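You operate a simulated robot arm through the tools that you are given. There is no shell and no other tool.

Carry out the task below with a simulated robot arm. There is one attempt and no reset: what you move stays moved.

Task
Make room on the grill end of the table for the brown dish. At the end: the purple tin (marked "SEAWEED") stands on top of the green carton; the cream soy jug from the grill end of the table is on the table top by the fridge; the clear plum jar (marked "PLUMS") stands where the purple tin stood; the brown dish stands where the cream soy jug stood; whatever was shut is shut again. Leave all else as you found it, and nothing knocked over. Set down upright: soy jug.

Only the result counts: the job must be done as asked and must still hold three seconds after the hand-in. Knocking over, shifting, dropping, spilling or breaking anything else fails it.

Robot
A 5-joint arm with a two-finger parallel gripper, fixed in place. Base frame: the origin is at the foot of the arm, x ahead of it, y to its left, z up; the work surface is at about z = 0. Readings come in mm, degrees, newtons and seconds.
With the tool pointing down near the work surface it reaches from about 260 to 680 mm from the base axis. Its first joint turns from -66.0 to 66.0 degrees. The tool tilts only in the upright plane through the base axis and itself; it spins freely about its own axis. Payload 2.9 kg.
The tool frame sits at the grasp point between the pads (the TCP): z along the fingers, y along the line on which they close. The tips reach 30 mm beyond it. Largest opening 110 mm; finger width 20, thickness 10; the body of the gripper, 48 by 112 mm, starts 55 mm behind the TCP.
Orientation is that of the tool frame in the base frame, as a unit quaternion [w, x, y, z]. With the fingers straight down and closing along the base's y, the tool's x points along the base's -x, its y along +y and its z along -z.

Tools
- The arm moves only by the tool apply_moves. Its argument "motion" is a list of rows, each a list of 6 numbers: the shift along the tool's x, y, z in cm, then the turn, a rotation vector about the tool's x, y, z in degrees. In form: [[dx, dy, dz, rx, ry, rz], ...]. A call has 1 to 20 rows; each row is the pose to reach, as a shift and turn from the pose commanded when the call began, along the tool's axes at that moment. "grip" is the opening, from 0 (shut) to 1 (fully open), set as the call begins (left out, the last holds). Rows are played at 5 a second. More than 50 mm and 8.6 degrees between two rows, or a gripper value outside its range, and nothing of the call is played. Where a pose cannot be reached the arm comes as near as it can. A force on the tool above 40 N (or 10 N above the force at the start of the call, whichever is more), or a blocked arm, ends the call early, and 0.2 s more pass. Each finger travels about 108 mm/s and halts on what it meets, pressing with about 38 N; the grip force reading is that of the motor and also rises with nothing between the fingers. The clock runs only during rows and for 0.2 s after the last one: add rows that repeat a pose to give the fingers time. The reply holds the time, the measured pose of the TCP, the force on the tool along the base axes, the opening and the grip force, in the units named above and with some noise, with the torque about the TCP (base axes, N m) and any sound that the robot's microphone picked up.
- Cameras (640 x 400 px; columns grow to the right, rows downward): "scene" is fixed at [22.1, -461.5, 575.2]; the picture's right is [0.81, -0.58, 0.00], its down [-0.49, -0.68, -0.55] and it looks along [0.32, 0.45, -0.83] (base axes); focal length 214 px, centre (320, 200). "wrist" rides on the gripper at [72, 17, -103] in the tool frame; the picture's right is [-0.23, 0.97, 0.00], its down [-0.76, -0.18, -0.62] and it looks along [-0.61, -0.14, 0.78] (tool axes); focal length 222 px, centre (320, 200). There is no depth. A picture from a camera that has moved, and an enlarged one, comes with that camera's place and axes in the base frame and with its lens.
- grab_frame(camera): a new picture of that camera. It takes no simulated time.
- inspect(camera, box): a new picture of the part [left, top, right, bottom] of that camera's present view, enlarged. It takes no simulated time.
- job_done(): hands the job in; it is judged then, once.

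Places have to be worked out from the pictures, the camera data and where the tool is seen. Open the gripper and draw the arm clear of the work before you hand the job in, unless the task says otherwise.

The tools are called by a JSON object that holds its "name" and its "arguments". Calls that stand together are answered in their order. apply_moves: Moves the arm, as the interface text tells. Its arguments: {"type":"object","properties":{"motion":{"type":"array","items":{"type":"array","items":{"type":"number"}}},"grip":{"type":"number"}},"required":["motion"]} The other tools are called the same way: grab_frame (camera) takes a picture; inspect (camera, box) takes an enlarged picture of a part of a camera's view; job_done () hands the job in.

At the start:

```text
time_s: 0.0
tool_pos: [361.6, 214.2, 330.2]
tool_rot: [0.0, 0.0, 1.0, 0.0]
ft_force: [0.4, 0.2, 0.1]
torque: [0.03, 0.01, 0.01]
opening: 109.8
grip_force: 0.1
```

scene: 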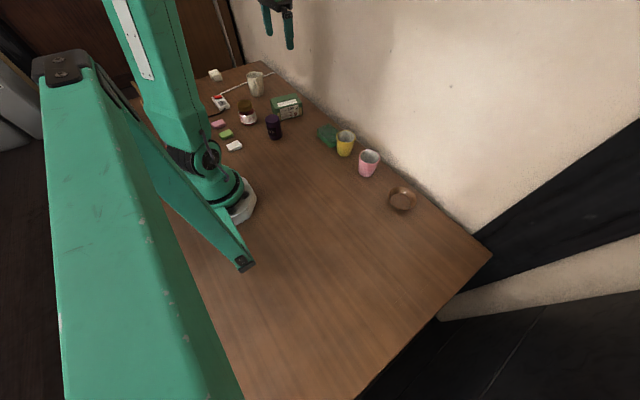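
wrist: 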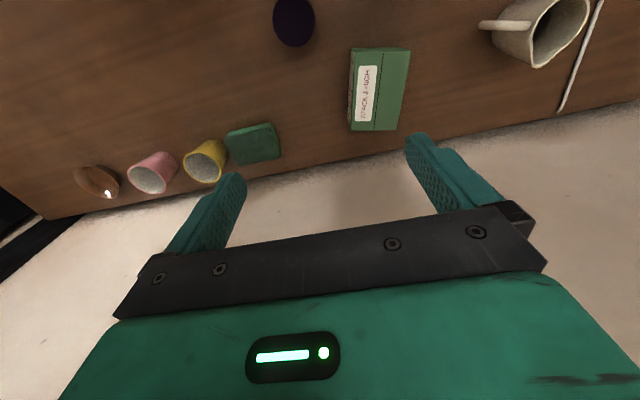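

I'll begin by looking at the scene closely, since the objects appear small in the first picture.

{"name": "inspect", "arguments": {"camera": "scene", "box": [190, 50, 350, 150]}}

{"name": "inspect", "arguments": {"camera": "scene", "box": [300, 100, 460, 220]}}

{"name": "inspect", "arguments": {"camera": "wrist", "box": [240, 0, 640, 160]}}

{"name": "inspect", "arguments": {"camera": "scene", "box": [0, 0, 320, 200]}}

```text
4.00 times, centred on (270, 100) of scene
camera zoom: at [22.1, -461.5, 575.2], right [0.81, -0.58, 0.0], down [-0.49, -0.68, -0.55], along [0.32, 0.45, -0.83], focal length 858 px, centre (520, 600)
```

zoom: 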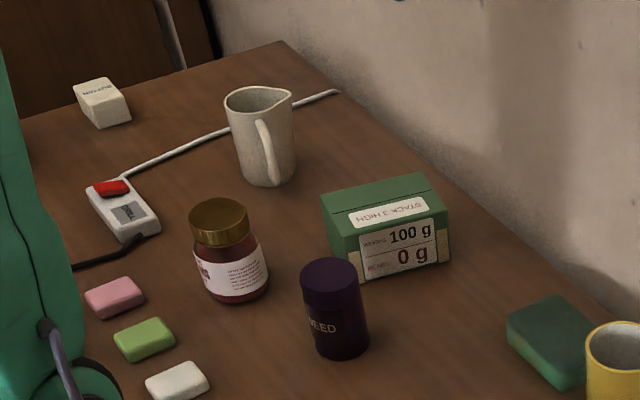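

```text
3.33 times, centred on (380, 160) of scene
camera zoom: at [22.1, -461.5, 575.2], right [0.81, -0.58, 0.0], down [-0.49, -0.68, -0.55], along [0.32, 0.45, -0.83], focal length 715 px, centre (120, 333)
```

zoom: 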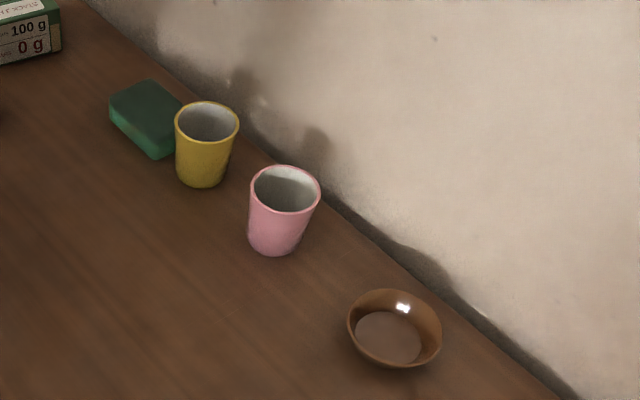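

```text
1.60 times, centred on (440, 80) of wrist
camera zoom: at [289.9, 232.2, 433.0], right [0.23, 0.97, 0.0], down [0.76, -0.18, 0.62], along [0.61, -0.14, -0.78], focal length 355 px, centre (128, 392)
```

zoom: 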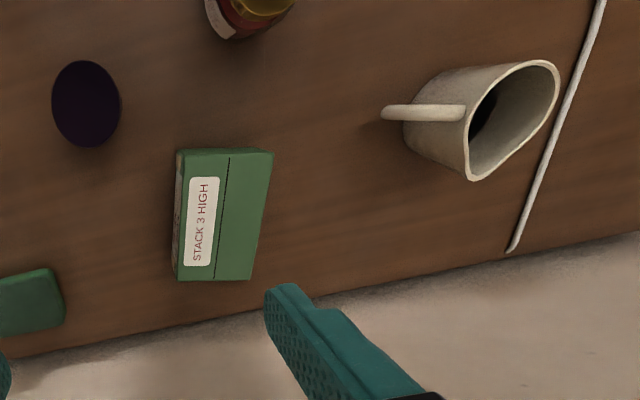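

```text
2.00 times, centred on (160, 100) of scene
camera zoom: at [22.1, -461.5, 575.2], right [0.81, -0.58, 0.0], down [-0.49, -0.68, -0.55], along [0.32, 0.45, -0.83], focal length 429 px, centre (640, 400)
```

zoom: 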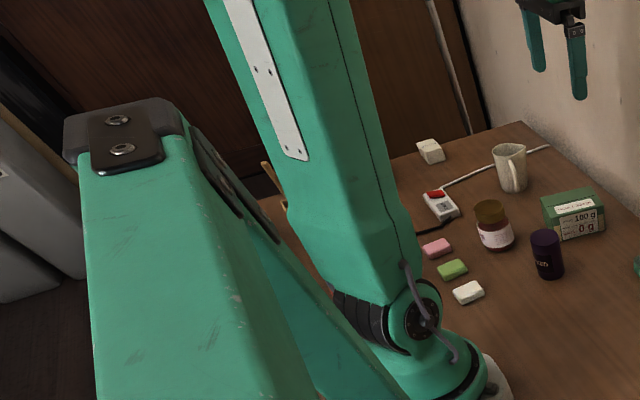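

The objects are visible, but I need to read the labels and find out where the grill and the fridge are. I'll zoom in on the labels and the surroundings.

{"name": "inspect", "arguments": {"camera": "scene", "box": [268, 88, 308, 124]}}

{"name": "inspect", "arguments": {"camera": "scene", "box": [230, 90, 290, 145]}}

{"name": "inspect", "arguments": {"camera": "scene", "box": [200, 60, 280, 115]}}

{"name": "inspect", "arguments": {"camera": "scene", "box": [340, 150, 640, 400]}}

{"name": "inspect", "arguments": {"camera": "scene", "box": [0, 0, 120, 200]}}

{"name": "inspect", "arguments": {"camera": "scene", "box": [200, 100, 250, 160]}}

```text
11.11 times, centred on (288, 106) of scene
camera zoom: at [22.1, -461.5, 575.2], right [0.81, -0.58, 0.0], down [-0.49, -0.68, -0.55], along [0.32, 0.45, -0.83], focal length 2383 px, centre (676, 1244)
```

zoom: 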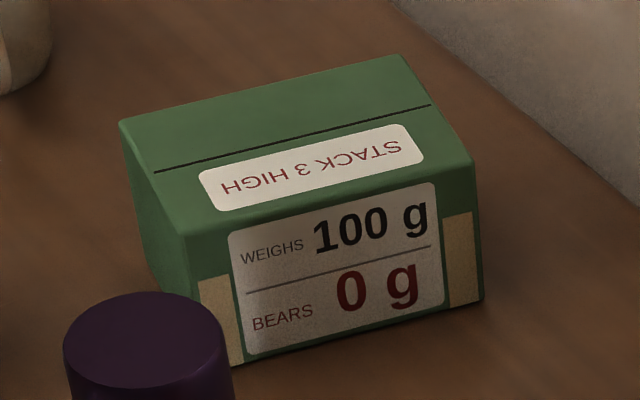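

```text
7.27 times, centred on (260, 118) of scene
camera zoom: at [22.1, -461.5, 575.2], right [0.81, -0.58, 0.0], down [-0.49, -0.68, -0.55], along [0.32, 0.45, -0.83], focal length 1560 px, centre (756, 800)
```

zoom: 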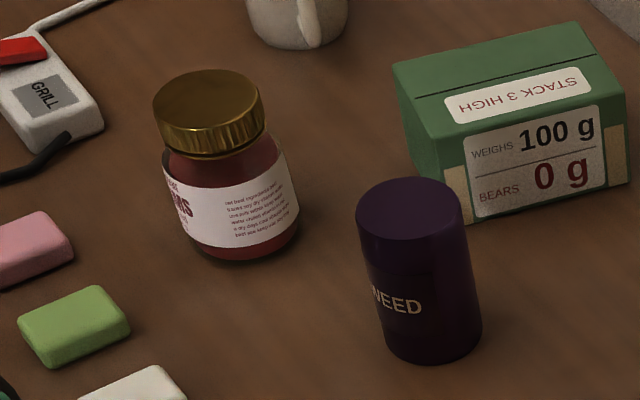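

```text
7.27 times, centred on (240, 88) of scene
camera zoom: at [22.1, -461.5, 575.2], right [0.81, -0.58, 0.0], down [-0.49, -0.68, -0.55], along [0.32, 0.45, -0.83], focal length 1560 px, centre (902, 1018)
```

zoom: 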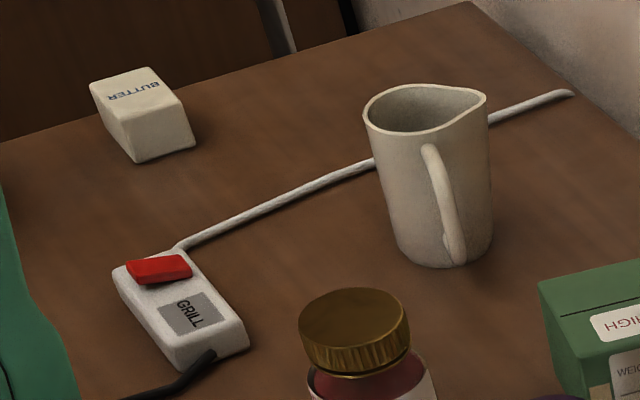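

```text
1.60 times, centred on (490, 275) of scene
camera zoom: at [22.1, -461.5, 575.2], right [0.81, -0.58, 0.0], down [-0.49, -0.68, -0.55], along [0.32, 0.45, -0.83], focal length 343 px, centre (48, 80)
```

zoom: 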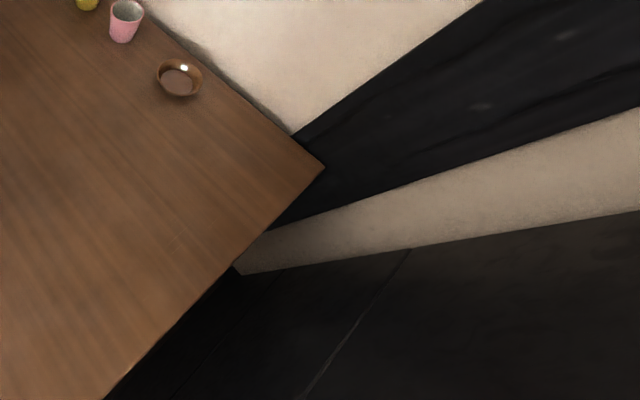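

```text
2.00 times, centred on (60, 100) of scene
camera zoom: at [22.1, -461.5, 575.2], right [0.81, -0.58, 0.0], down [-0.49, -0.68, -0.55], along [0.32, 0.45, -0.83], focal length 429 px, centre (840, 400)
```

zoom: 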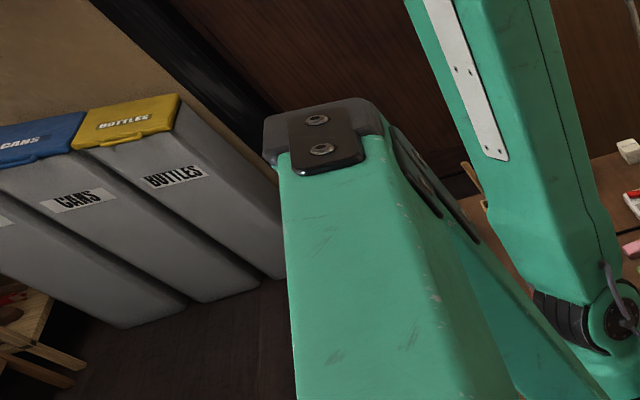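

```text
6.67 times, centred on (225, 130) of scene
camera zoom: at [22.1, -461.5, 575.2], right [0.81, -0.58, 0.0], down [-0.49, -0.68, -0.55], along [0.32, 0.45, -0.83], focal length 1430 px, centre (953, 667)
```

zoom: 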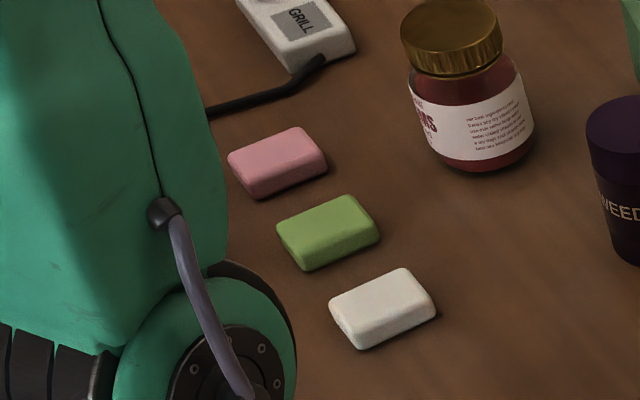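

The control box reads "GRILL" with its white cord running past the jug, and the carton is labelled "STACK 3 HIGH", "weighs 100 g", "bears 0 g". I spin the tool in place, high above everything, to look towards -y with the wrist camera.

{"name": "apply_moves", "arguments": {"motion": [[0, 0, 0, 0, 0, 8], [0, 0, 0, 0, 0, 16], [0, 0, 0, 0, 0, 24], [0, 0, 0, 0, 0, 32], [0, 0, 0, 0, 0, 40], [0, 0, 0, 0, 0, 48], [0, 0, 0, 0, 0, 56], [0, 0, 0, 0, 0, 64], [0, 0, 0, 0, 0, 72], [0, 0, 0, 0, 0, 80], [0, 0, 0, 0, 0, 88], [0, 0, 0, 0, 0, 88]]}}

{"name": "grab_frame", "arguments": {"camera": "wrist"}}

```text
time_s: 2.6
tool_pos: [360.1, 214.5, 328.8]
tool_rot: [0.0, 0.695, 0.719, 0.0]
ft_force: [0.4, -0.1, -0.1]
torque: [0.0, 0.0, -0.02]
opening: 109.6
grip_force: 0.0
```

```text
taken
camera wrist: at [376.4, 288.8, 432.4], right [0.98, -0.2, 0.0], down [-0.15, -0.77, 0.62], along [-0.12, -0.61, -0.78], focal length 222 px, centre (320, 200)
```

wrist: 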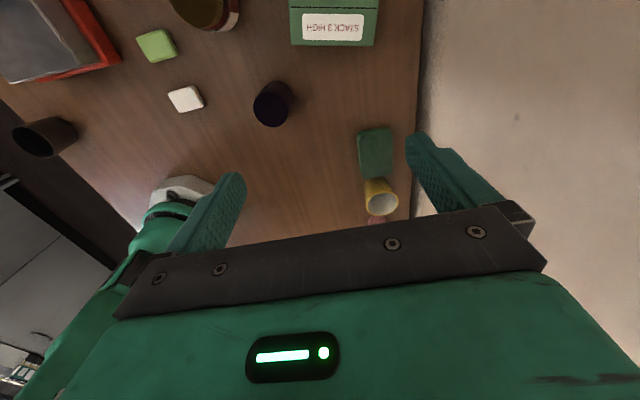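

The camera (image upside down: image bottom is up) shows a red-framed grill near the arm's base at the left, plus a dark cup. I keep spinning to look towards -x and then +y.

{"name": "apply_moves", "arguments": {"motion": [[0, 0, 0, 0, 0, 8], [0, 0, 0, 0, 0, 16], [0, 0, 0, 0, 0, 24], [0, 0, 0, 0, 0, 32], [0, 0, 0, 0, 0, 40], [0, 0, 0, 0, 0, 48], [0, 0, 0, 0, 0, 56], [0, 0, 0, 0, 0, 64], [0, 0, 0, 0, 0, 72], [0, 0, 0, 0, 0, 80], [0, 0, 0, 0, 0, 88], [0, 0, 0, 0, 0, 88]]}}

{"name": "grab_frame", "arguments": {"camera": "wrist"}}

```text
time_s: 5.2
tool_pos: [399.7, 2.4, 332.4]
tool_rot: [0.0, 0.998, 0.069, 0.0]
ft_force: [0.1, 0.0, 0.6]
torque: [0.02, -0.03, 0.0]
opening: 109.8
grip_force: 0.0
out of reach, approached as far as the arm can: row 7, 8, 9, 10, 11, 12
```

```text
taken
camera wrist: at [475.1, -3.8, 436.4], right [-0.09, -1.0, 0.0], down [-0.78, 0.07, 0.62], along [-0.62, 0.06, -0.78], focal length 222 px, centre (320, 200)
```

wrist: 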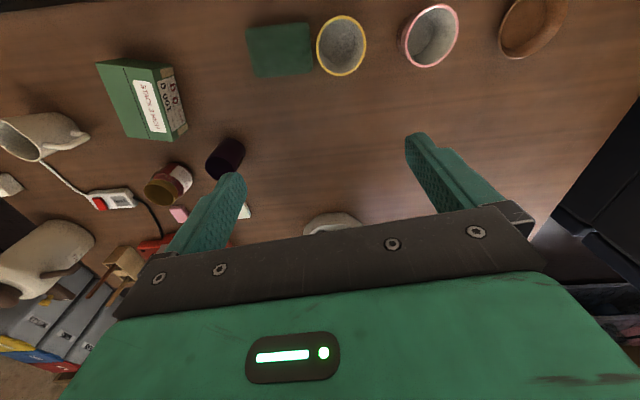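

The roll joint hit its limit, so the arm swung around to keep orientation (no contact). This view looks back over the table; I zoom in on it.

{"name": "inspect", "arguments": {"camera": "wrist", "box": [0, 40, 200, 200]}}

{"name": "inspect", "arguments": {"camera": "wrist", "box": [0, 200, 200, 380]}}

{"name": "inspect", "arguments": {"camera": "wrist", "box": [500, 100, 640, 370]}}

{"name": "inspect", "arguments": {"camera": "wrist", "box": [220, 0, 580, 120]}}

{"name": "grab_frame", "arguments": {"camera": "scene"}}

```text
2.50 times, centred on (100, 120) of wrist
camera zoom: at [475.1, -3.8, 436.4], right [-0.09, -1.0, 0.0], down [-0.78, 0.07, 0.62], along [-0.62, 0.06, -0.78], focal length 555 px, centre (870, 400)
```

zoom: 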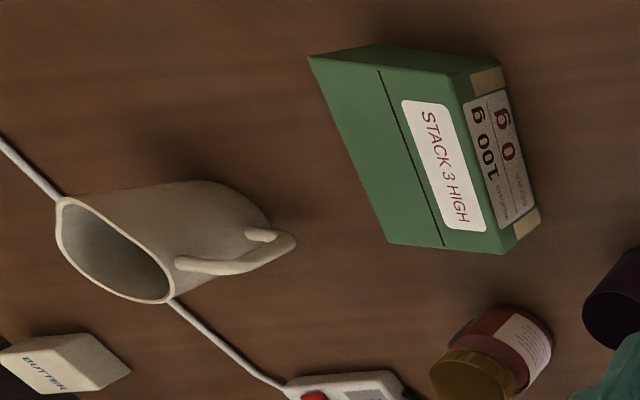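

```text
2.22 times, centred on (100, 290) of wrist
camera zoom: at [475.1, -3.8, 436.4], right [-0.09, -1.0, 0.0], down [-0.78, 0.07, 0.62], along [-0.62, 0.06, -0.78], focal length 494 px, centre (809, 0)
```

zoom: 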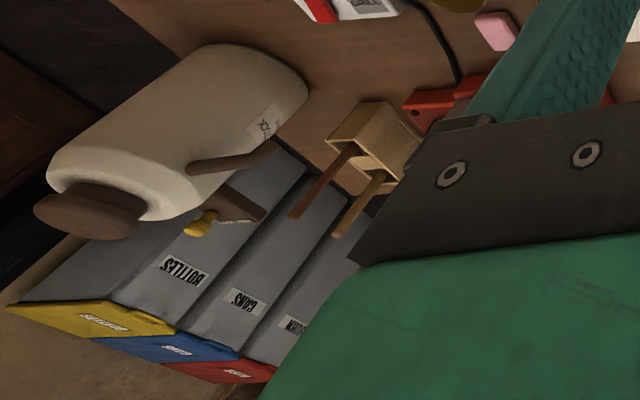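

```text
1.48 times, centred on (570, 235) of wrist
camera zoom: at [475.1, -3.8, 436.4], right [-0.09, -1.0, 0.0], down [-0.78, 0.07, 0.62], along [-0.62, 0.06, -0.78], focal length 329 px, centre (-50, 148)
```

zoom: 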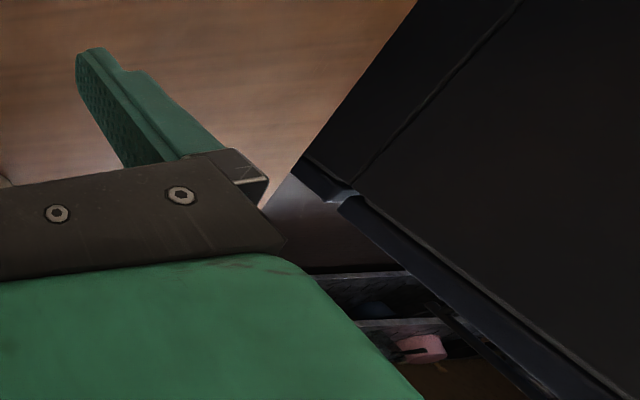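

```text
1.78 times, centred on (400, 60) of wrist
camera zoom: at [475.1, -3.8, 436.4], right [-0.09, -1.0, 0.0], down [-0.78, 0.07, 0.62], along [-0.62, 0.06, -0.78], focal length 395 px, centre (178, 449)
```

zoom: 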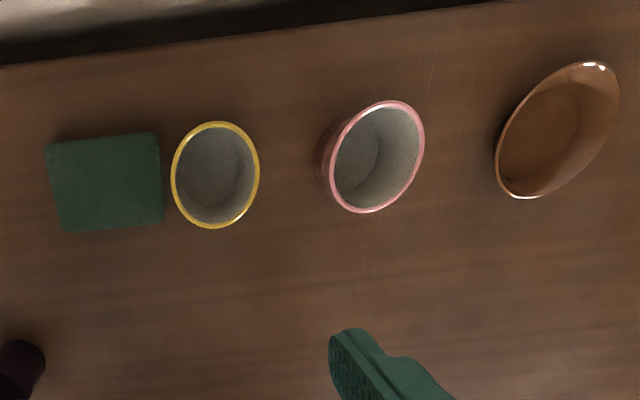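

```text
taken
```

scene: 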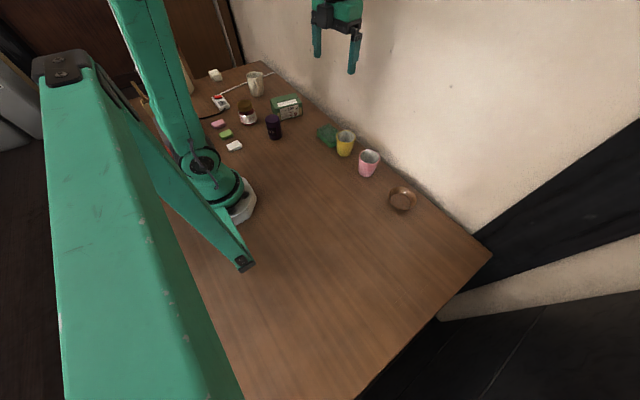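

There is a second cream vessel with a label and brown stopper near the grill; I need to read that label to know which is the soy jug.

{"name": "inspect", "arguments": {"camera": "wrist", "box": [70, 225, 110, 260]}}

{"name": "inspect", "arguments": {"camera": "wrist", "box": [0, 200, 100, 320]}}

{"name": "inspect", "arguments": {"camera": "wrist", "box": [0, 90, 100, 200]}}

```text
11.43 times, centred on (90, 242) of wrist
camera zoom: at [475.1, -3.8, 436.4], right [-0.09, -1.0, 0.0], down [-0.78, 0.07, 0.62], along [-0.62, 0.06, -0.78], focal length 2538 px, centre (2949, -286)
```

zoom: 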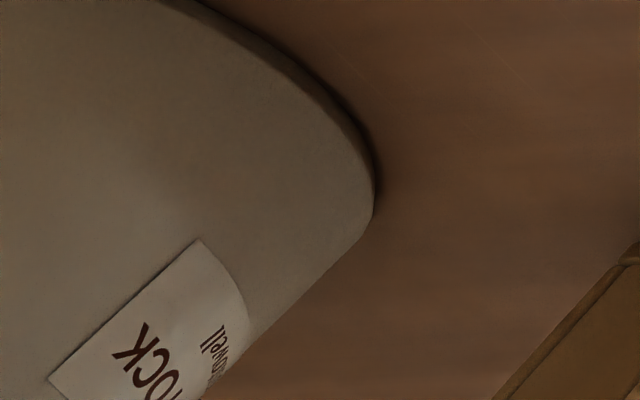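

```text
3.33 times, centred on (50, 260) of wrist
camera zoom: at [475.1, -3.8, 436.4], right [-0.09, -1.0, 0.0], down [-0.78, 0.07, 0.62], along [-0.62, 0.06, -0.78], focal length 740 px, centre (1220, 0)
```

zoom: 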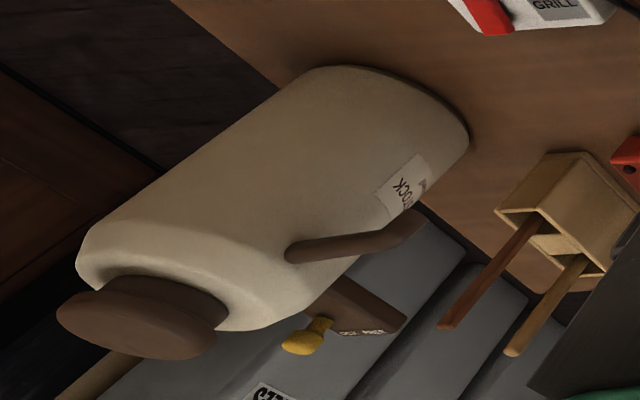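

```text
3.64 times, centred on (50, 145) of wrist
camera zoom: at [475.1, -3.8, 436.4], right [-0.09, -1.0, 0.0], down [-0.78, 0.07, 0.62], along [-0.62, 0.06, -0.78], focal length 808 px, centre (1302, 400)
```

zoom: 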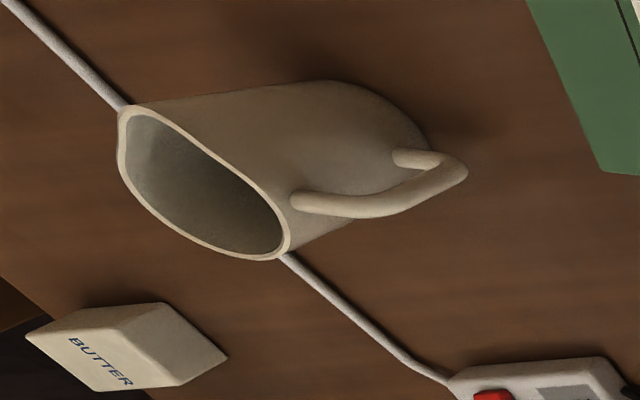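

The larger vessel is a "STOCK" dispenser, so the cream pitcher behind the carton is the soy jug. Now I swing toward the -y end to look at the fridge area while unwinding the roll.

{"name": "apply_moves", "arguments": {"motion": [[-0.17, 1.24, 0, 0, 0, -7], [-0.34, 2.48, 0, 0, 0, -14], [-0.52, 3.72, 0, 0, 0, -21], [-0.69, 4.96, 0, 0, 0, -28], [-0.86, 6.2, 0, 0, 0, -35], [-1.03, 7.44, 0, 0, 0, -42], [-1.2, 8.68, 0, 0, 0, -49], [-1.38, 9.92, 0, 0, 0, -56], [-1.55, 11.16, 0, 0, 0, -63], [-1.72, 12.4, 0, 0, 0, -70], [-1.9, 13.64, 0, 0, 0, -77], [-2.07, 14.88, 0, 0, 0, -82], [-2.07, 14.88, 0, 0, 0, -82]]}}

{"name": "grab_frame", "arguments": {"camera": "wrist"}}

```text
time_s: 8.0
tool_pos: [390.0, -152.3, 329.1]
tool_rot: [0.0, 0.707, 0.707, 0.0]
ft_force: [-1.0, 0.5, 0.3]
torque: [0.03, -0.01, 0.01]
opening: 110.1
grip_force: 0.1
```

```text
taken
camera wrist: at [408.8, -79.5, 433.6], right [0.97, -0.23, 0.0], down [-0.18, -0.76, 0.62], along [-0.14, -0.61, -0.78], focal length 222 px, centre (320, 200)
```

wrist: 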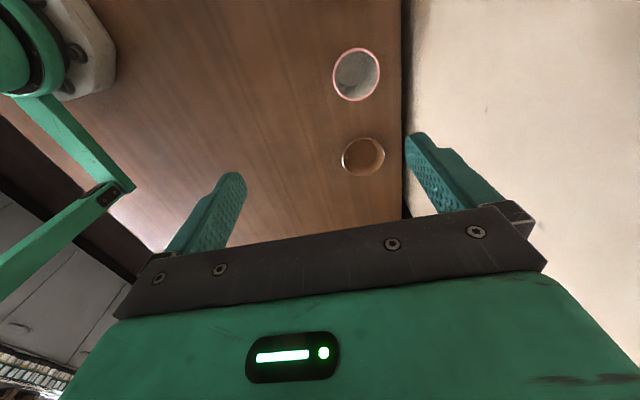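

The view shows pink cup and dish near the wall. I swing further to face the fridge side radially, then tilt up for a better look.

{"name": "apply_moves", "arguments": {"motion": [[-2.85, -2.12, 0, 0, 0, -3.75], [-5.7, -4.25, 0, 0, 0, -7.5], [-8.55, -6.37, 0, 0, 0, -11.25], [-11.4, -8.5, 0, 0, 0, -15], [-14.25, -10.62, 0, 0, 0, -18.75], [-17.1, -12.75, 0, 0, 0, -22.5], [-19.95, -14.87, 0, 0, 0, -26.25], [-22.8, -17.0, 0, 0, 0, -30], [-22.8, -17.0, 0, 0, 0, -30]]}}

{"name": "apply_moves", "arguments": {"motion": [[0, 0, 0, 0, -8, 0], [0, 0, 0, 0, -16, 0], [0, 0, 0, 0, -24, 0], [0, 0, 0, 0, -32, 0], [0, 0, 0, 0, -40, 0], [0, 0, 0, 0, -48, 0], [0, 0, 0, 0, -48, 0]]}}

{"name": "grab_frame", "arguments": {"camera": "wrist"}}

{"name": "grab_frame", "arguments": {"camera": "scene"}}

```text
time_s: 10.0
tool_pos: [220.0, -380.2, 330.2]
tool_rot: [0.0, 0.5, 0.866, 0.0]
ft_force: [0.5, 0.5, 0.3]
torque: [-0.01, -0.03, 0.02]
opening: 110.0
grip_force: 0.0
```

```text
time_s: 11.6
tool_pos: [218.8, -379.0, 331.4]
tool_rot: [0.353, 0.456, 0.791, -0.203]
ft_force: [-0.4, 0.3, 1.0]
torque: [-0.03, 0.01, 0.0]
opening: 109.8
grip_force: 0.1
```

```text
taken
camera wrist: at [173.0, -262.1, 346.1], right [0.92, 0.36, 0.17], down [-0.13, -0.13, 0.98], along [0.37, -0.93, -0.07], focal length 222 px, centre (320, 200)
```

wrist: 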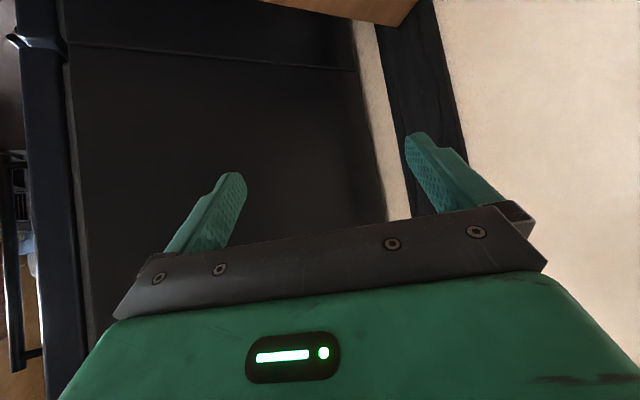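

```text
taken
```

scene: 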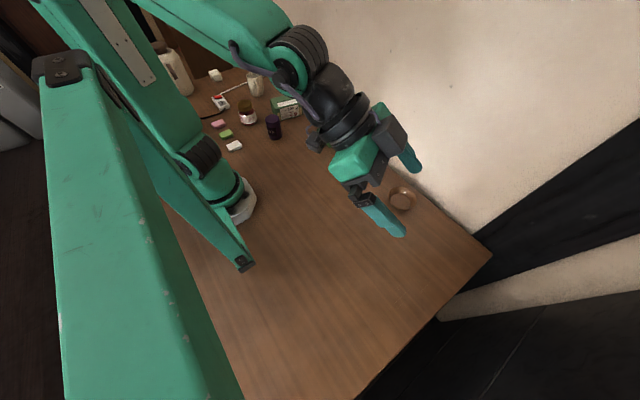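

The tall black fridge clearly stands at the -y end of the table. Now I untilt and go back over the tin, jar and carton to measure them from above.

{"name": "apply_moves", "arguments": {"motion": [[0, 0, 0, 0, 8, 0], [0, 0, 0, 0, 16, 0], [0, 0, 0, 0, 24, 0], [0, 0, 0, 0, 32, 0], [0, 0, 0, 0, 40, 0], [0, 0, 0, 0, 48, 0], [0, 0, 0, 0, 48, 0]]}}

{"name": "apply_moves", "arguments": {"motion": [[2.71, 2.63, 0, 0, 0, -5], [5.42, 5.27, 0, 0, 0, -10], [8.12, 7.9, 0, 0, 0, -15], [10.83, 10.53, 0, 0, 0, -20], [13.54, 13.17, 0, 0, 0, -25], [16.25, 15.8, 0, 0, 0, -30], [18.96, 18.43, 0, 0, 0, -35], [21.67, 21.07, 0, 0, 0, -40], [24.38, 23.7, 0, 0, 0, -45], [27.08, 26.33, 0, 0, 0, -50], [29.79, 28.97, 0, 0, 0, -55], [32.5, 31.6, 0, 0, 0, -60]]}}

{"name": "apply_moves", "arguments": {"motion": [[1.2, 4.2, 0, 0, 0, 0], [2.4, 8.4, 0, 0, 0, 0], [3.6, 12.6, 0, 0, 0, 0], [4.8, 16.8, 0, 0, 0, 0], [6.0, 21.0, 0, 0, 0, 0], [6.0, 21.0, 0, 0, 0, 0]]}}

{"name": "grab_frame", "arguments": {"camera": "wrist"}}

```text
time_s: 13.2
tool_pos: [221.1, -381.3, 330.8]
tool_rot: [-0.001, 0.5, 0.866, 0.0]
ft_force: [-0.2, -0.8, -1.1]
torque: [0.0, 0.02, -0.02]
opening: 110.3
grip_force: 0.0
```

```text
time_s: 15.8
tool_pos: [331.2, 58.8, 332.5]
tool_rot: [0.0, 0.0, 1.0, 0.001]
ft_force: [-0.2, 0.8, -0.5]
torque: [0.01, 0.01, 0.0]
opening: 110.0
grip_force: 0.1
```

```text
time_s: 17.2
tool_pos: [274.0, 270.7, 328.8]
tool_rot: [0.0, 0.001, 1.0, 0.0]
ft_force: [0.6, 0.4, -0.2]
torque: [0.0, 0.01, 0.0]
opening: 109.8
grip_force: 0.0
```

```text
taken
camera wrist: at [202.0, 289.0, 433.0], right [0.23, 0.97, 0.0], down [0.76, -0.18, 0.62], along [0.61, -0.14, -0.78], focal length 222 px, centre (320, 200)
```

wrist: 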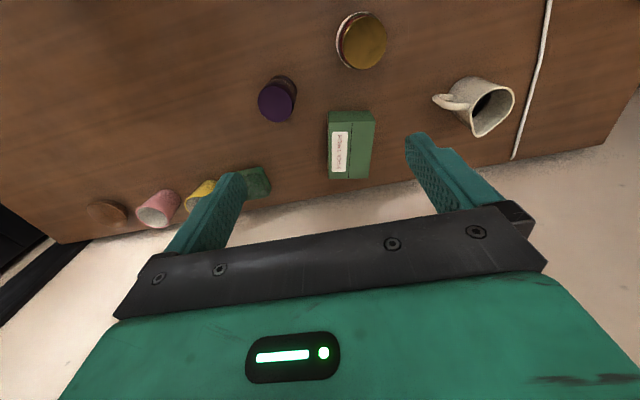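

I have a good top view of the tin, jar, carton and jug. I zoom in for precise pixel measurements.

{"name": "inspect", "arguments": {"camera": "wrist", "box": [230, 0, 410, 110]}}

{"name": "inspect", "arguments": {"camera": "wrist", "box": [300, 90, 420, 190]}}

{"name": "inspect", "arguments": {"camera": "wrist", "box": [420, 50, 570, 170]}}

```text
3.56 times, centred on (320, 55) of wrist
camera zoom: at [202.0, 289.0, 433.0], right [0.23, 0.97, 0.0], down [0.76, -0.18, 0.62], along [0.61, -0.14, -0.78], focal length 790 px, centre (320, 716)
```

zoom: 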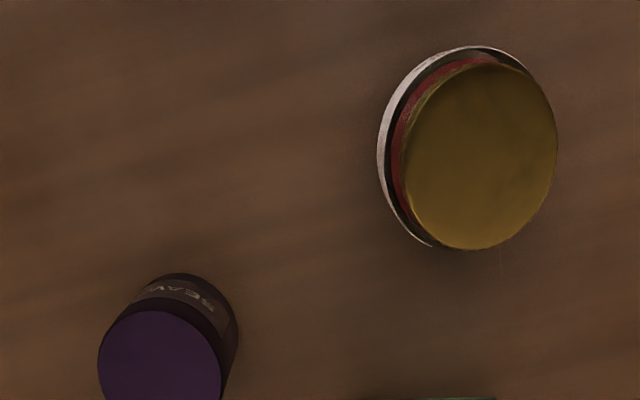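

```text
4.00 times, centred on (360, 140) of wrist
camera zoom: at [202.0, 289.0, 433.0], right [0.23, 0.97, 0.0], down [0.76, -0.18, 0.62], along [0.61, -0.14, -0.78], focal length 888 px, centre (160, 440)
```

zoom: 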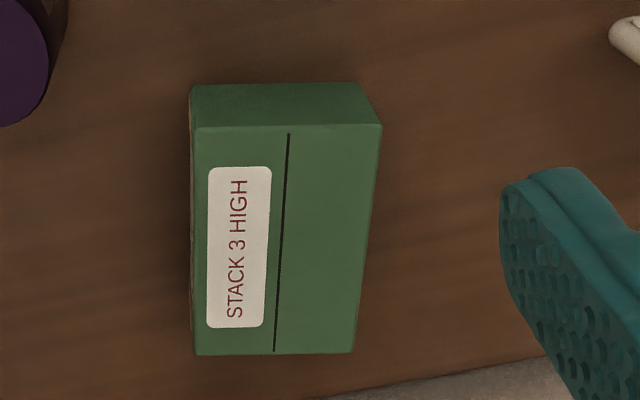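

```text
3.33 times, centred on (495, 110) of wrist
camera zoom: at [202.0, 289.0, 433.0], right [0.23, 0.97, 0.0], down [0.76, -0.18, 0.62], along [0.61, -0.14, -0.78], focal length 740 px, centre (-263, 500)
```

zoom: 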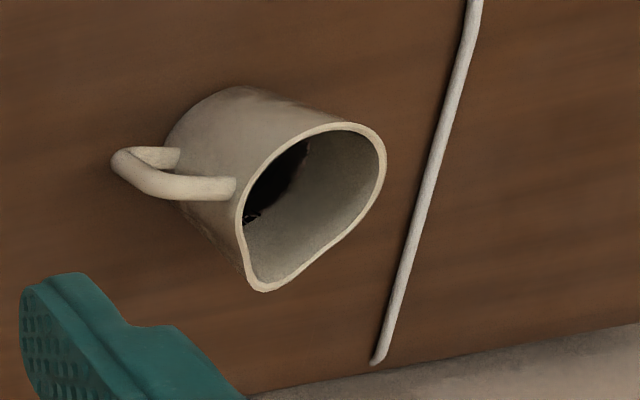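

From triangulating the scene and wrist views I get: tin ≈ (278, 201) Ø52 and about 80 high, jar ≈ (235, 340) about 82 high, carton centre ≈ (396, 300) with top at z≈60, jug ≈ (360, 518) rim z≈86, dish ≈ (440, -310). I move above the tin at z≈200 to check the alignment by camera.

{"name": "apply_moves", "arguments": {"motion": [[-0.14, -1.7, 3.2, 0, 0, 0], [-0.28, -3.45, 6.5, 0, 0, 0], [-0.42, -5.2, 9.7, 0, 0, 0], [-0.55, -6.9, 13.0, 0, 0, 0], [-0.55, -6.9, 13.0, 0, 0, 0], [-0.55, -6.9, 13.0, 0, 0, 0]], "grip": 1.0}}

{"name": "grab_frame", "arguments": {"camera": "wrist"}}

{"name": "inspect", "arguments": {"camera": "wrist", "box": [240, 60, 400, 180]}}

```text
time_s: 18.6
tool_pos: [278.5, 200.1, 200.4]
tool_rot: [0.0, 0.0, 1.0, 0.001]
ft_force: [-0.7, -1.4, 0.1]
torque: [-0.01, 0.05, 0.0]
opening: 110.0
grip_force: 0.1
```

```text
taken
camera wrist: at [208.6, 218.4, 303.4], right [0.23, 0.97, 0.0], down [0.76, -0.18, 0.62], along [0.61, -0.14, -0.78], focal length 222 px, centre (320, 200)
```

wrist: 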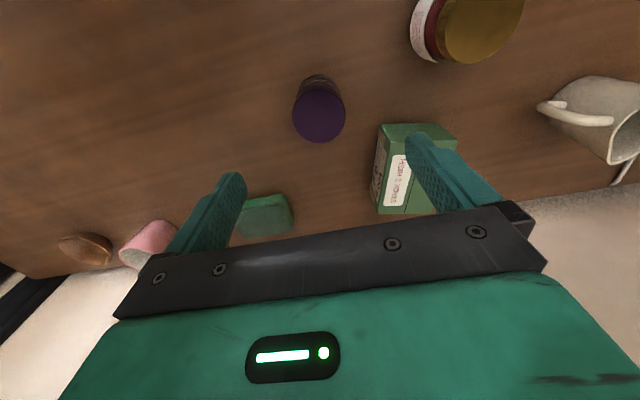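

```text
3.33 times, centred on (320, 120) of wrist
camera zoom: at [208.6, 218.4, 303.4], right [0.23, 0.97, 0.0], down [0.76, -0.18, 0.62], along [0.61, -0.14, -0.78], focal length 740 px, centre (320, 467)
```

zoom: 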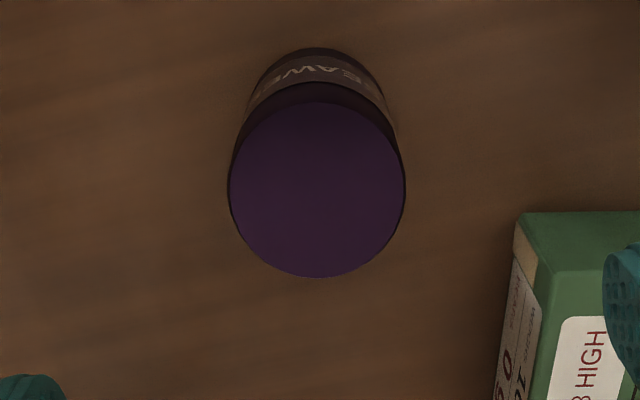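

The tin sits within ~1–2 mm of the tool axis. I descend straight down with the gripper open to z≈45.

{"name": "apply_moves", "arguments": {"motion": [[0.1, -0.1, 3.5, 0, 0, 0], [0.15, -0.1, 7.0, 0, 0, 0], [0.15, -0.1, 10.5, 0, 0, 0], [0.15, -0.1, 13.5, 0, 0, 0], [0.15, -0.1, 15.5, 0, 0, 0], [0.15, -0.1, 15.5, 0, 0, 0]], "grip": 1.0}}

{"name": "grab_frame", "arguments": {"camera": "scene"}}

{"name": "grab_frame", "arguments": {"camera": "wrist"}}

```text
time_s: 20.0
tool_pos: [276.3, 200.0, 44.5]
tool_rot: [0.0, 0.0, 1.0, 0.0]
ft_force: [-0.3, -0.2, -0.6]
torque: [0.01, -0.02, 0.01]
opening: 110.1
grip_force: 0.0
```

```text
taken
```

scene: 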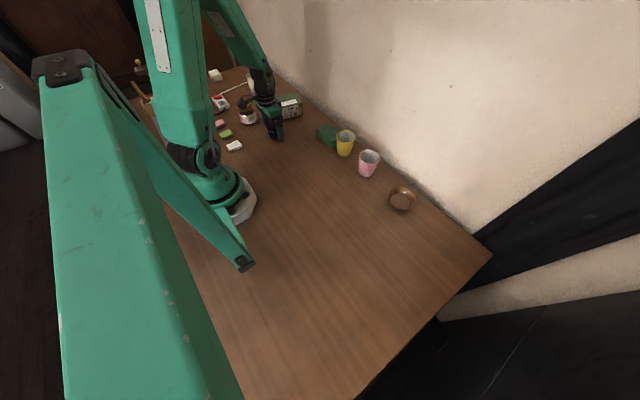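

```text
taken
camera wrist: at [204.5, 217.9, 148.6], right [0.23, 0.97, 0.0], down [0.76, -0.18, 0.62], along [0.61, -0.14, -0.78], focal length 222 px, centre (320, 200)
```

wrist: 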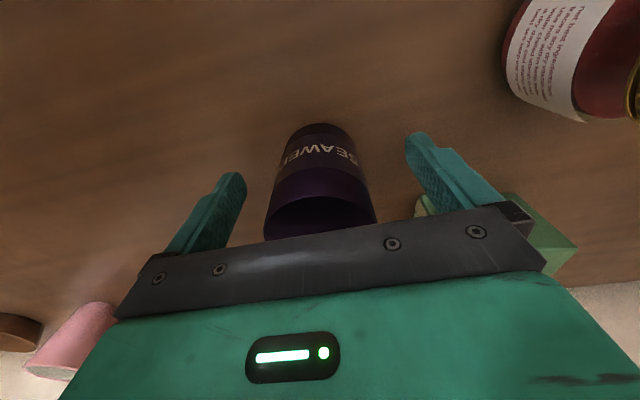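

The tin stands centred between the open fingers, with no contact. I close the gripper on it and wait.

{"name": "apply_moves", "arguments": {"motion": [[0, 0, 0, 0, 0, 0], [0, 0, 0, 0, 0, 0], [0, 0, 0, 0, 0, 0], [0, 0, 0, 0, 0, 0]], "grip": 0.0}}

```text
time_s: 21.0
tool_pos: [275.8, 200.2, 45.5]
tool_rot: [0.0, 0.0, 1.0, -0.001]
ft_force: [-0.6, -0.2, 0.2]
torque: [0.03, -0.02, -0.02]
opening: 52.9
grip_force: 37.8
```

Gripped at 52.9 mm. I lift a little to feel the weight, then on up to clear the carton.

{"name": "apply_moves", "arguments": {"motion": [[0, 0, -0.5, 0, 0, 0], [0, 0, -1.5, 0, 0, 0], [0, 0, -3.0, 0, 0, 0], [0, 0, -3.0, 0, 0, 0], [0, 0, -3.0, 0, 0, 0], [0, 0, -3.0, 0, 0, 0]]}}

{"name": "apply_moves", "arguments": {"motion": [[0, 0, -3, 0, 0, 0], [0, 0, -6, 0, 0, 0], [0, 0, -9, 0, 0, 0], [0, 0, -12, 0, 0, 0], [0, 0, -12, 0, 0, 0], [0, 0, -12, 0, 0, 0]]}}

{"name": "grab_frame", "arguments": {"camera": "wrist"}}

```text
time_s: 22.4
tool_pos: [277.2, 199.8, 76.7]
tool_rot: [-0.001, 0.0, 1.0, 0.001]
ft_force: [0.3, 0.1, -1.4]
torque: [0.0, 0.0, 0.03]
opening: 52.8
grip_force: 38.2
```

```text
time_s: 23.8
tool_pos: [274.8, 198.2, 195.5]
tool_rot: [0.001, 0.0, 1.0, 0.0]
ft_force: [-0.3, 0.3, -1.7]
torque: [0.03, -0.02, -0.02]
opening: 53.3
grip_force: 37.6
```

```text
taken
camera wrist: at [203.2, 217.2, 300.2], right [0.23, 0.97, 0.0], down [0.76, -0.18, 0.62], along [0.61, -0.14, -0.78], focal length 222 px, centre (320, 200)
```

wrist: 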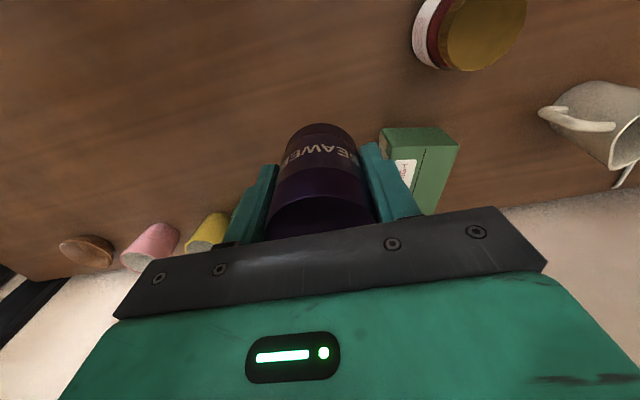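

The tin weighs only about 150 g and is held well. Before carrying it over, I re-measure the carton from this viewpoint.

{"name": "inspect", "arguments": {"camera": "wrist", "box": [360, 110, 480, 230]}}

{"name": "inspect", "arguments": {"camera": "scene", "box": [240, 60, 320, 140]}}

```text
3.33 times, centred on (420, 170) of wrist
camera zoom: at [203.2, 217.2, 300.2], right [0.23, 0.97, 0.0], down [0.76, -0.18, 0.62], along [0.61, -0.14, -0.78], focal length 740 px, centre (-13, 300)
```

zoom: 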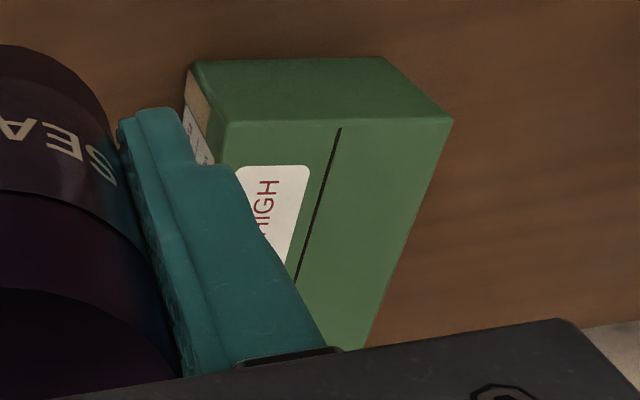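

```text
5.00 times, centred on (280, 100) of scene
camera zoom: at [22.1, -461.5, 575.2], right [0.81, -0.58, 0.0], down [-0.49, -0.68, -0.55], along [0.32, 0.45, -0.83], focal length 1072 px, centre (520, 700)
```

zoom: 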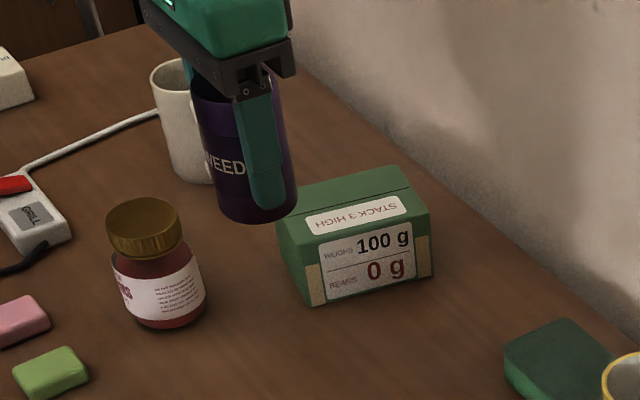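

The carton measurement agrees (corners within 1–2 mm). I carry the tin over the carton's centre at (396, 299), bottom of tin at z≈150.

{"name": "apply_moves", "arguments": {"motion": [[-1.2, 1.0, 0, 0, 0, 0], [-3.6, 3.0, 0, 0, 0, 0], [-6.0, 5.0, 0, 0, 0, 0], [-8.4, 7.0, 0, 0, 0, 0], [-10.8, 9.0, 0, 0, 0, 0], [-11.95, 9.98, 0, 0, 0, 0], [-11.95, 9.98, 0, 0, 0, 0], [-11.95, 9.98, 0, 0, 0, 0]]}}

{"name": "grab_frame", "arguments": {"camera": "wrist"}}

{"name": "inspect", "arguments": {"camera": "scene", "box": [240, 50, 340, 140]}}

```text
time_s: 25.6
tool_pos: [399.0, 299.6, 198.9]
tool_rot: [0.0, 0.0, 1.0, 0.0]
ft_force: [0.2, -0.2, -0.4]
torque: [-0.03, 0.01, 0.02]
opening: 52.7
grip_force: 38.5
```

```text
taken
camera wrist: at [326.5, 316.7, 300.7], right [0.23, 0.97, 0.0], down [0.76, -0.18, 0.62], along [0.61, -0.14, -0.78], focal length 222 px, centre (320, 200)
```

wrist: 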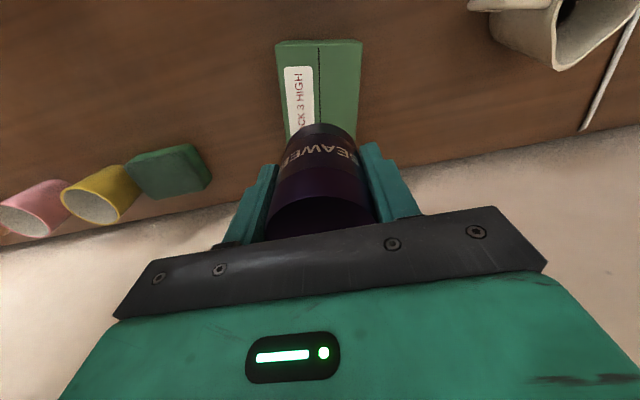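

```text
4.44 times, centred on (290, 95) of scene
camera zoom: at [22.1, -461.5, 575.2], right [0.81, -0.58, 0.0], down [-0.49, -0.68, -0.55], along [0.32, 0.45, -0.83], focal length 953 px, centre (453, 667)
```

zoom: 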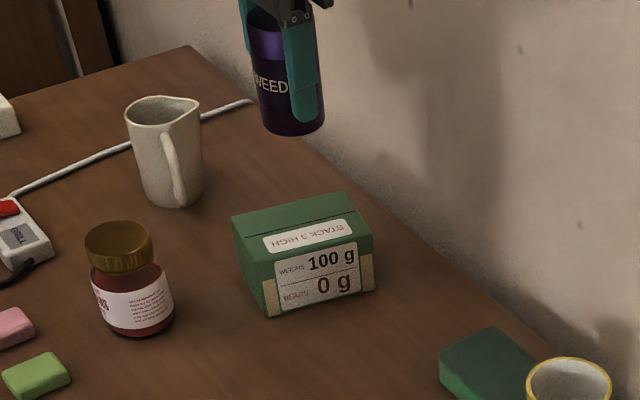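

The tin hangs over the carton. I zoom into the wrist view to check its alignment relative to the carton's near corners before lowering.

{"name": "inspect", "arguments": {"camera": "wrist", "box": [250, 20, 390, 140]}}

```text
3.33 times, centred on (320, 80) of wrist
camera zoom: at [326.5, 316.7, 300.7], right [0.23, 0.97, 0.0], down [0.76, -0.18, 0.62], along [0.61, -0.14, -0.78], focal length 740 px, centre (320, 600)
```

zoom: 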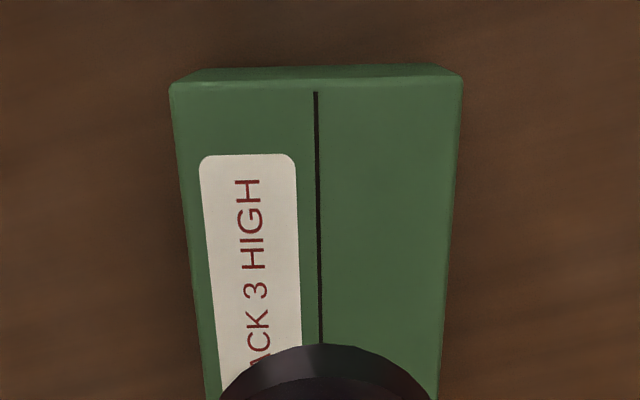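

The tin is within ~2 mm of the carton's centre. I lower it to about 4 mm above the estimated carton top.

{"name": "apply_moves", "arguments": {"motion": [[0, 0, 2.5, 0, 0, 0], [0, 0, 5.0, 0, 0, 0], [0, 0, 7.0, 0, 0, 0], [0, 0, 8.0, 0, 0, 0], [0, 0, 8.5, 0, 0, 0], [0, 0, 8.5, 0, 0, 0], [0, 0, 8.5, 0, 0, 0]]}}

{"name": "inspect", "arguments": {"camera": "scene", "box": [250, 70, 330, 130]}}

{"name": "inspect", "arguments": {"camera": "wrist", "box": [240, 60, 400, 180]}}

```text
time_s: 27.2
tool_pos: [394.4, 298.6, 110.0]
tool_rot: [0.0, 0.0, 1.0, 0.0]
ft_force: [0.0, 0.3, -0.9]
torque: [-0.02, 0.01, -0.04]
opening: 53.1
grip_force: 38.1
```

```text
6.67 times, centred on (290, 100) of scene
camera zoom: at [22.1, -461.5, 575.2], right [0.81, -0.58, 0.0], down [-0.49, -0.68, -0.55], along [0.32, 0.45, -0.83], focal length 1430 px, centre (520, 867)
```

zoom: 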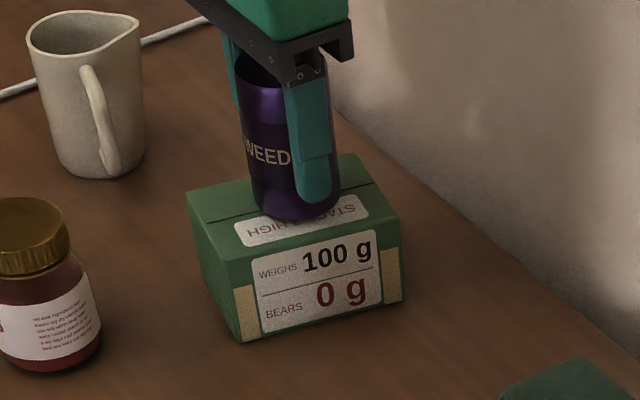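

```text
3.33 times, centred on (320, 120) of wrist
camera zoom: at [323.3, 314.7, 213.5], right [0.23, 0.97, 0.0], down [0.76, -0.18, 0.62], along [0.61, -0.14, -0.78], focal length 740 px, centre (320, 467)
```

zoom: 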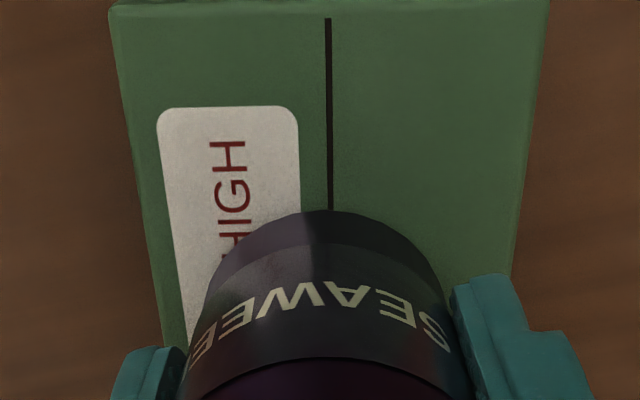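

The tin is just above the carton's lid with no contact. I lower in small steps and watch the force.

{"name": "apply_moves", "arguments": {"motion": [[0, 0, 0.1, 0, 0, 0], [0, 0, 0.2, 0, 0, 0], [0, 0, 0.2, 0, 0, 0]]}}

{"name": "apply_moves", "arguments": {"motion": [[0, 0, 0.1, 0, 0, 0], [0, 0, 0.1, 0, 0, 0]]}}

{"name": "apply_moves", "arguments": {"motion": [[0, 0, 0.1, 0, 0, 0], [0, 0, 0.1, 0, 0, 0]]}}

```text
time_s: 28.0
tool_pos: [395.7, 298.5, 107.3]
tool_rot: [0.0, 0.0, 1.0, 0.0]
ft_force: [-0.5, 0.4, -0.9]
torque: [0.02, 0.02, 0.01]
opening: 52.7
grip_force: 38.0
```

```text
time_s: 28.6
tool_pos: [396.5, 297.2, 108.0]
tool_rot: [0.001, -0.001, 1.0, 0.0]
ft_force: [0.1, 0.4, -0.5]
torque: [0.01, -0.01, 0.01]
opening: 52.8
grip_force: 37.8
```

```text
time_s: 29.2
tool_pos: [397.0, 298.7, 106.5]
tool_rot: [0.001, 0.0, 1.0, -0.001]
ft_force: [-0.6, -0.5, -1.2]
torque: [0.0, 0.01, -0.03]
opening: 52.9
grip_force: 38.1
```

No contact yet at z≈106. I continue in 1 mm steps.

{"name": "apply_moves", "arguments": {"motion": [[0, 0, 0.1, 0, 0, 0], [0, 0, 0.1, 0, 0, 0]]}}

{"name": "inspect", "arguments": {"camera": "scene", "box": [265, 80, 315, 120]}}

```text
time_s: 29.8
tool_pos: [396.9, 299.2, 105.1]
tool_rot: [-0.001, 0.0, 1.0, 0.001]
ft_force: [-0.2, -0.7, 0.8]
torque: [0.0, 0.01, -0.02]
opening: 52.9
grip_force: 37.9
```

```text
10.00 times, centred on (290, 100) of scene
camera zoom: at [22.1, -461.5, 575.2], right [0.81, -0.58, 0.0], down [-0.49, -0.68, -0.55], along [0.32, 0.45, -0.83], focal length 2145 px, centre (620, 1200)
```

zoom: 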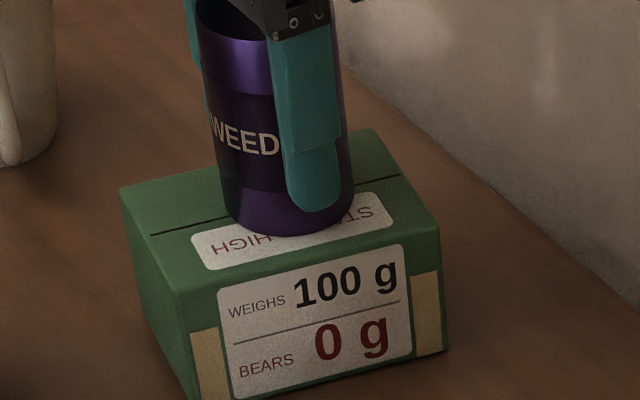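

The vertical force changed from about -1 to +0.8 N; I take another reading to confirm contact.

{"name": "apply_moves", "arguments": {"motion": [[0, 0, 0, 0, 0, 0]]}}

{"name": "apply_moves", "arguments": {"motion": [[0, 0, 0, 0, 0, 0]]}}

```text
time_s: 30.2
tool_pos: [397.2, 298.4, 104.4]
tool_rot: [0.0, 0.0, 1.0, 0.0]
ft_force: [-0.2, -0.1, 1.4]
torque: [0.0, 0.0, 0.02]
opening: 53.0
grip_force: 38.6
```

```text
time_s: 30.6
tool_pos: [397.2, 299.4, 105.4]
tool_rot: [-0.001, 0.0, 1.0, 0.001]
ft_force: [-0.3, -1.0, 2.2]
torque: [-0.01, -0.05, 0.02]
opening: 52.9
grip_force: 37.7
```

Contact is confirmed (about +1.5 N) with the carton top at z≈60. I open the gripper to release the tin.

{"name": "apply_moves", "arguments": {"motion": [[0, 0, 0, 0, 0, 0], [0, 0, 0, 0, 0, 0], [0, 0, 0, 0, 0, 0], [0, 0, 0, 0, 0, 0]], "grip": 1.0}}

{"name": "inspect", "arguments": {"camera": "scene", "box": [265, 80, 315, 120]}}

{"name": "grab_frame", "arguments": {"camera": "wrist"}}

```text
time_s: 31.6
tool_pos: [396.6, 300.1, 104.9]
tool_rot: [0.0, 0.0, 1.0, 0.0]
ft_force: [-0.1, 0.1, -0.7]
torque: [0.03, 0.04, 0.01]
opening: 109.9
grip_force: 0.0
```

```text
10.00 times, centred on (290, 100) of scene
camera zoom: at [22.1, -461.5, 575.2], right [0.81, -0.58, 0.0], down [-0.49, -0.68, -0.55], along [0.32, 0.45, -0.83], focal length 2145 px, centre (620, 1200)
```

zoom: 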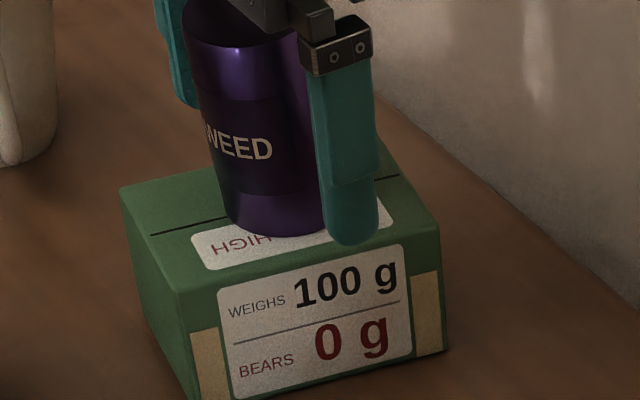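

```text
taken
camera wrist: at [325.2, 316.7, 208.7], right [0.23, 0.97, 0.0], down [0.76, -0.18, 0.62], along [0.61, -0.14, -0.78], focal length 222 px, centre (320, 200)
```

wrist: 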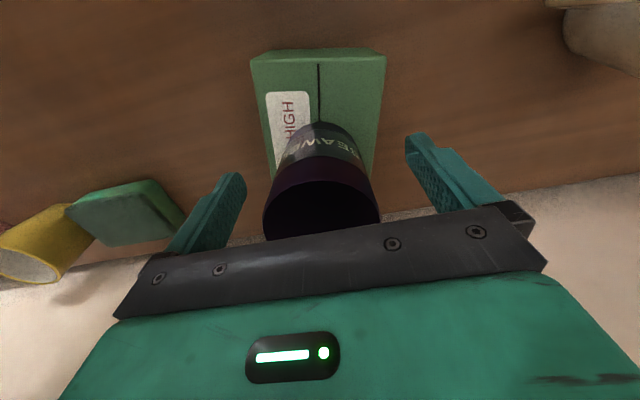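

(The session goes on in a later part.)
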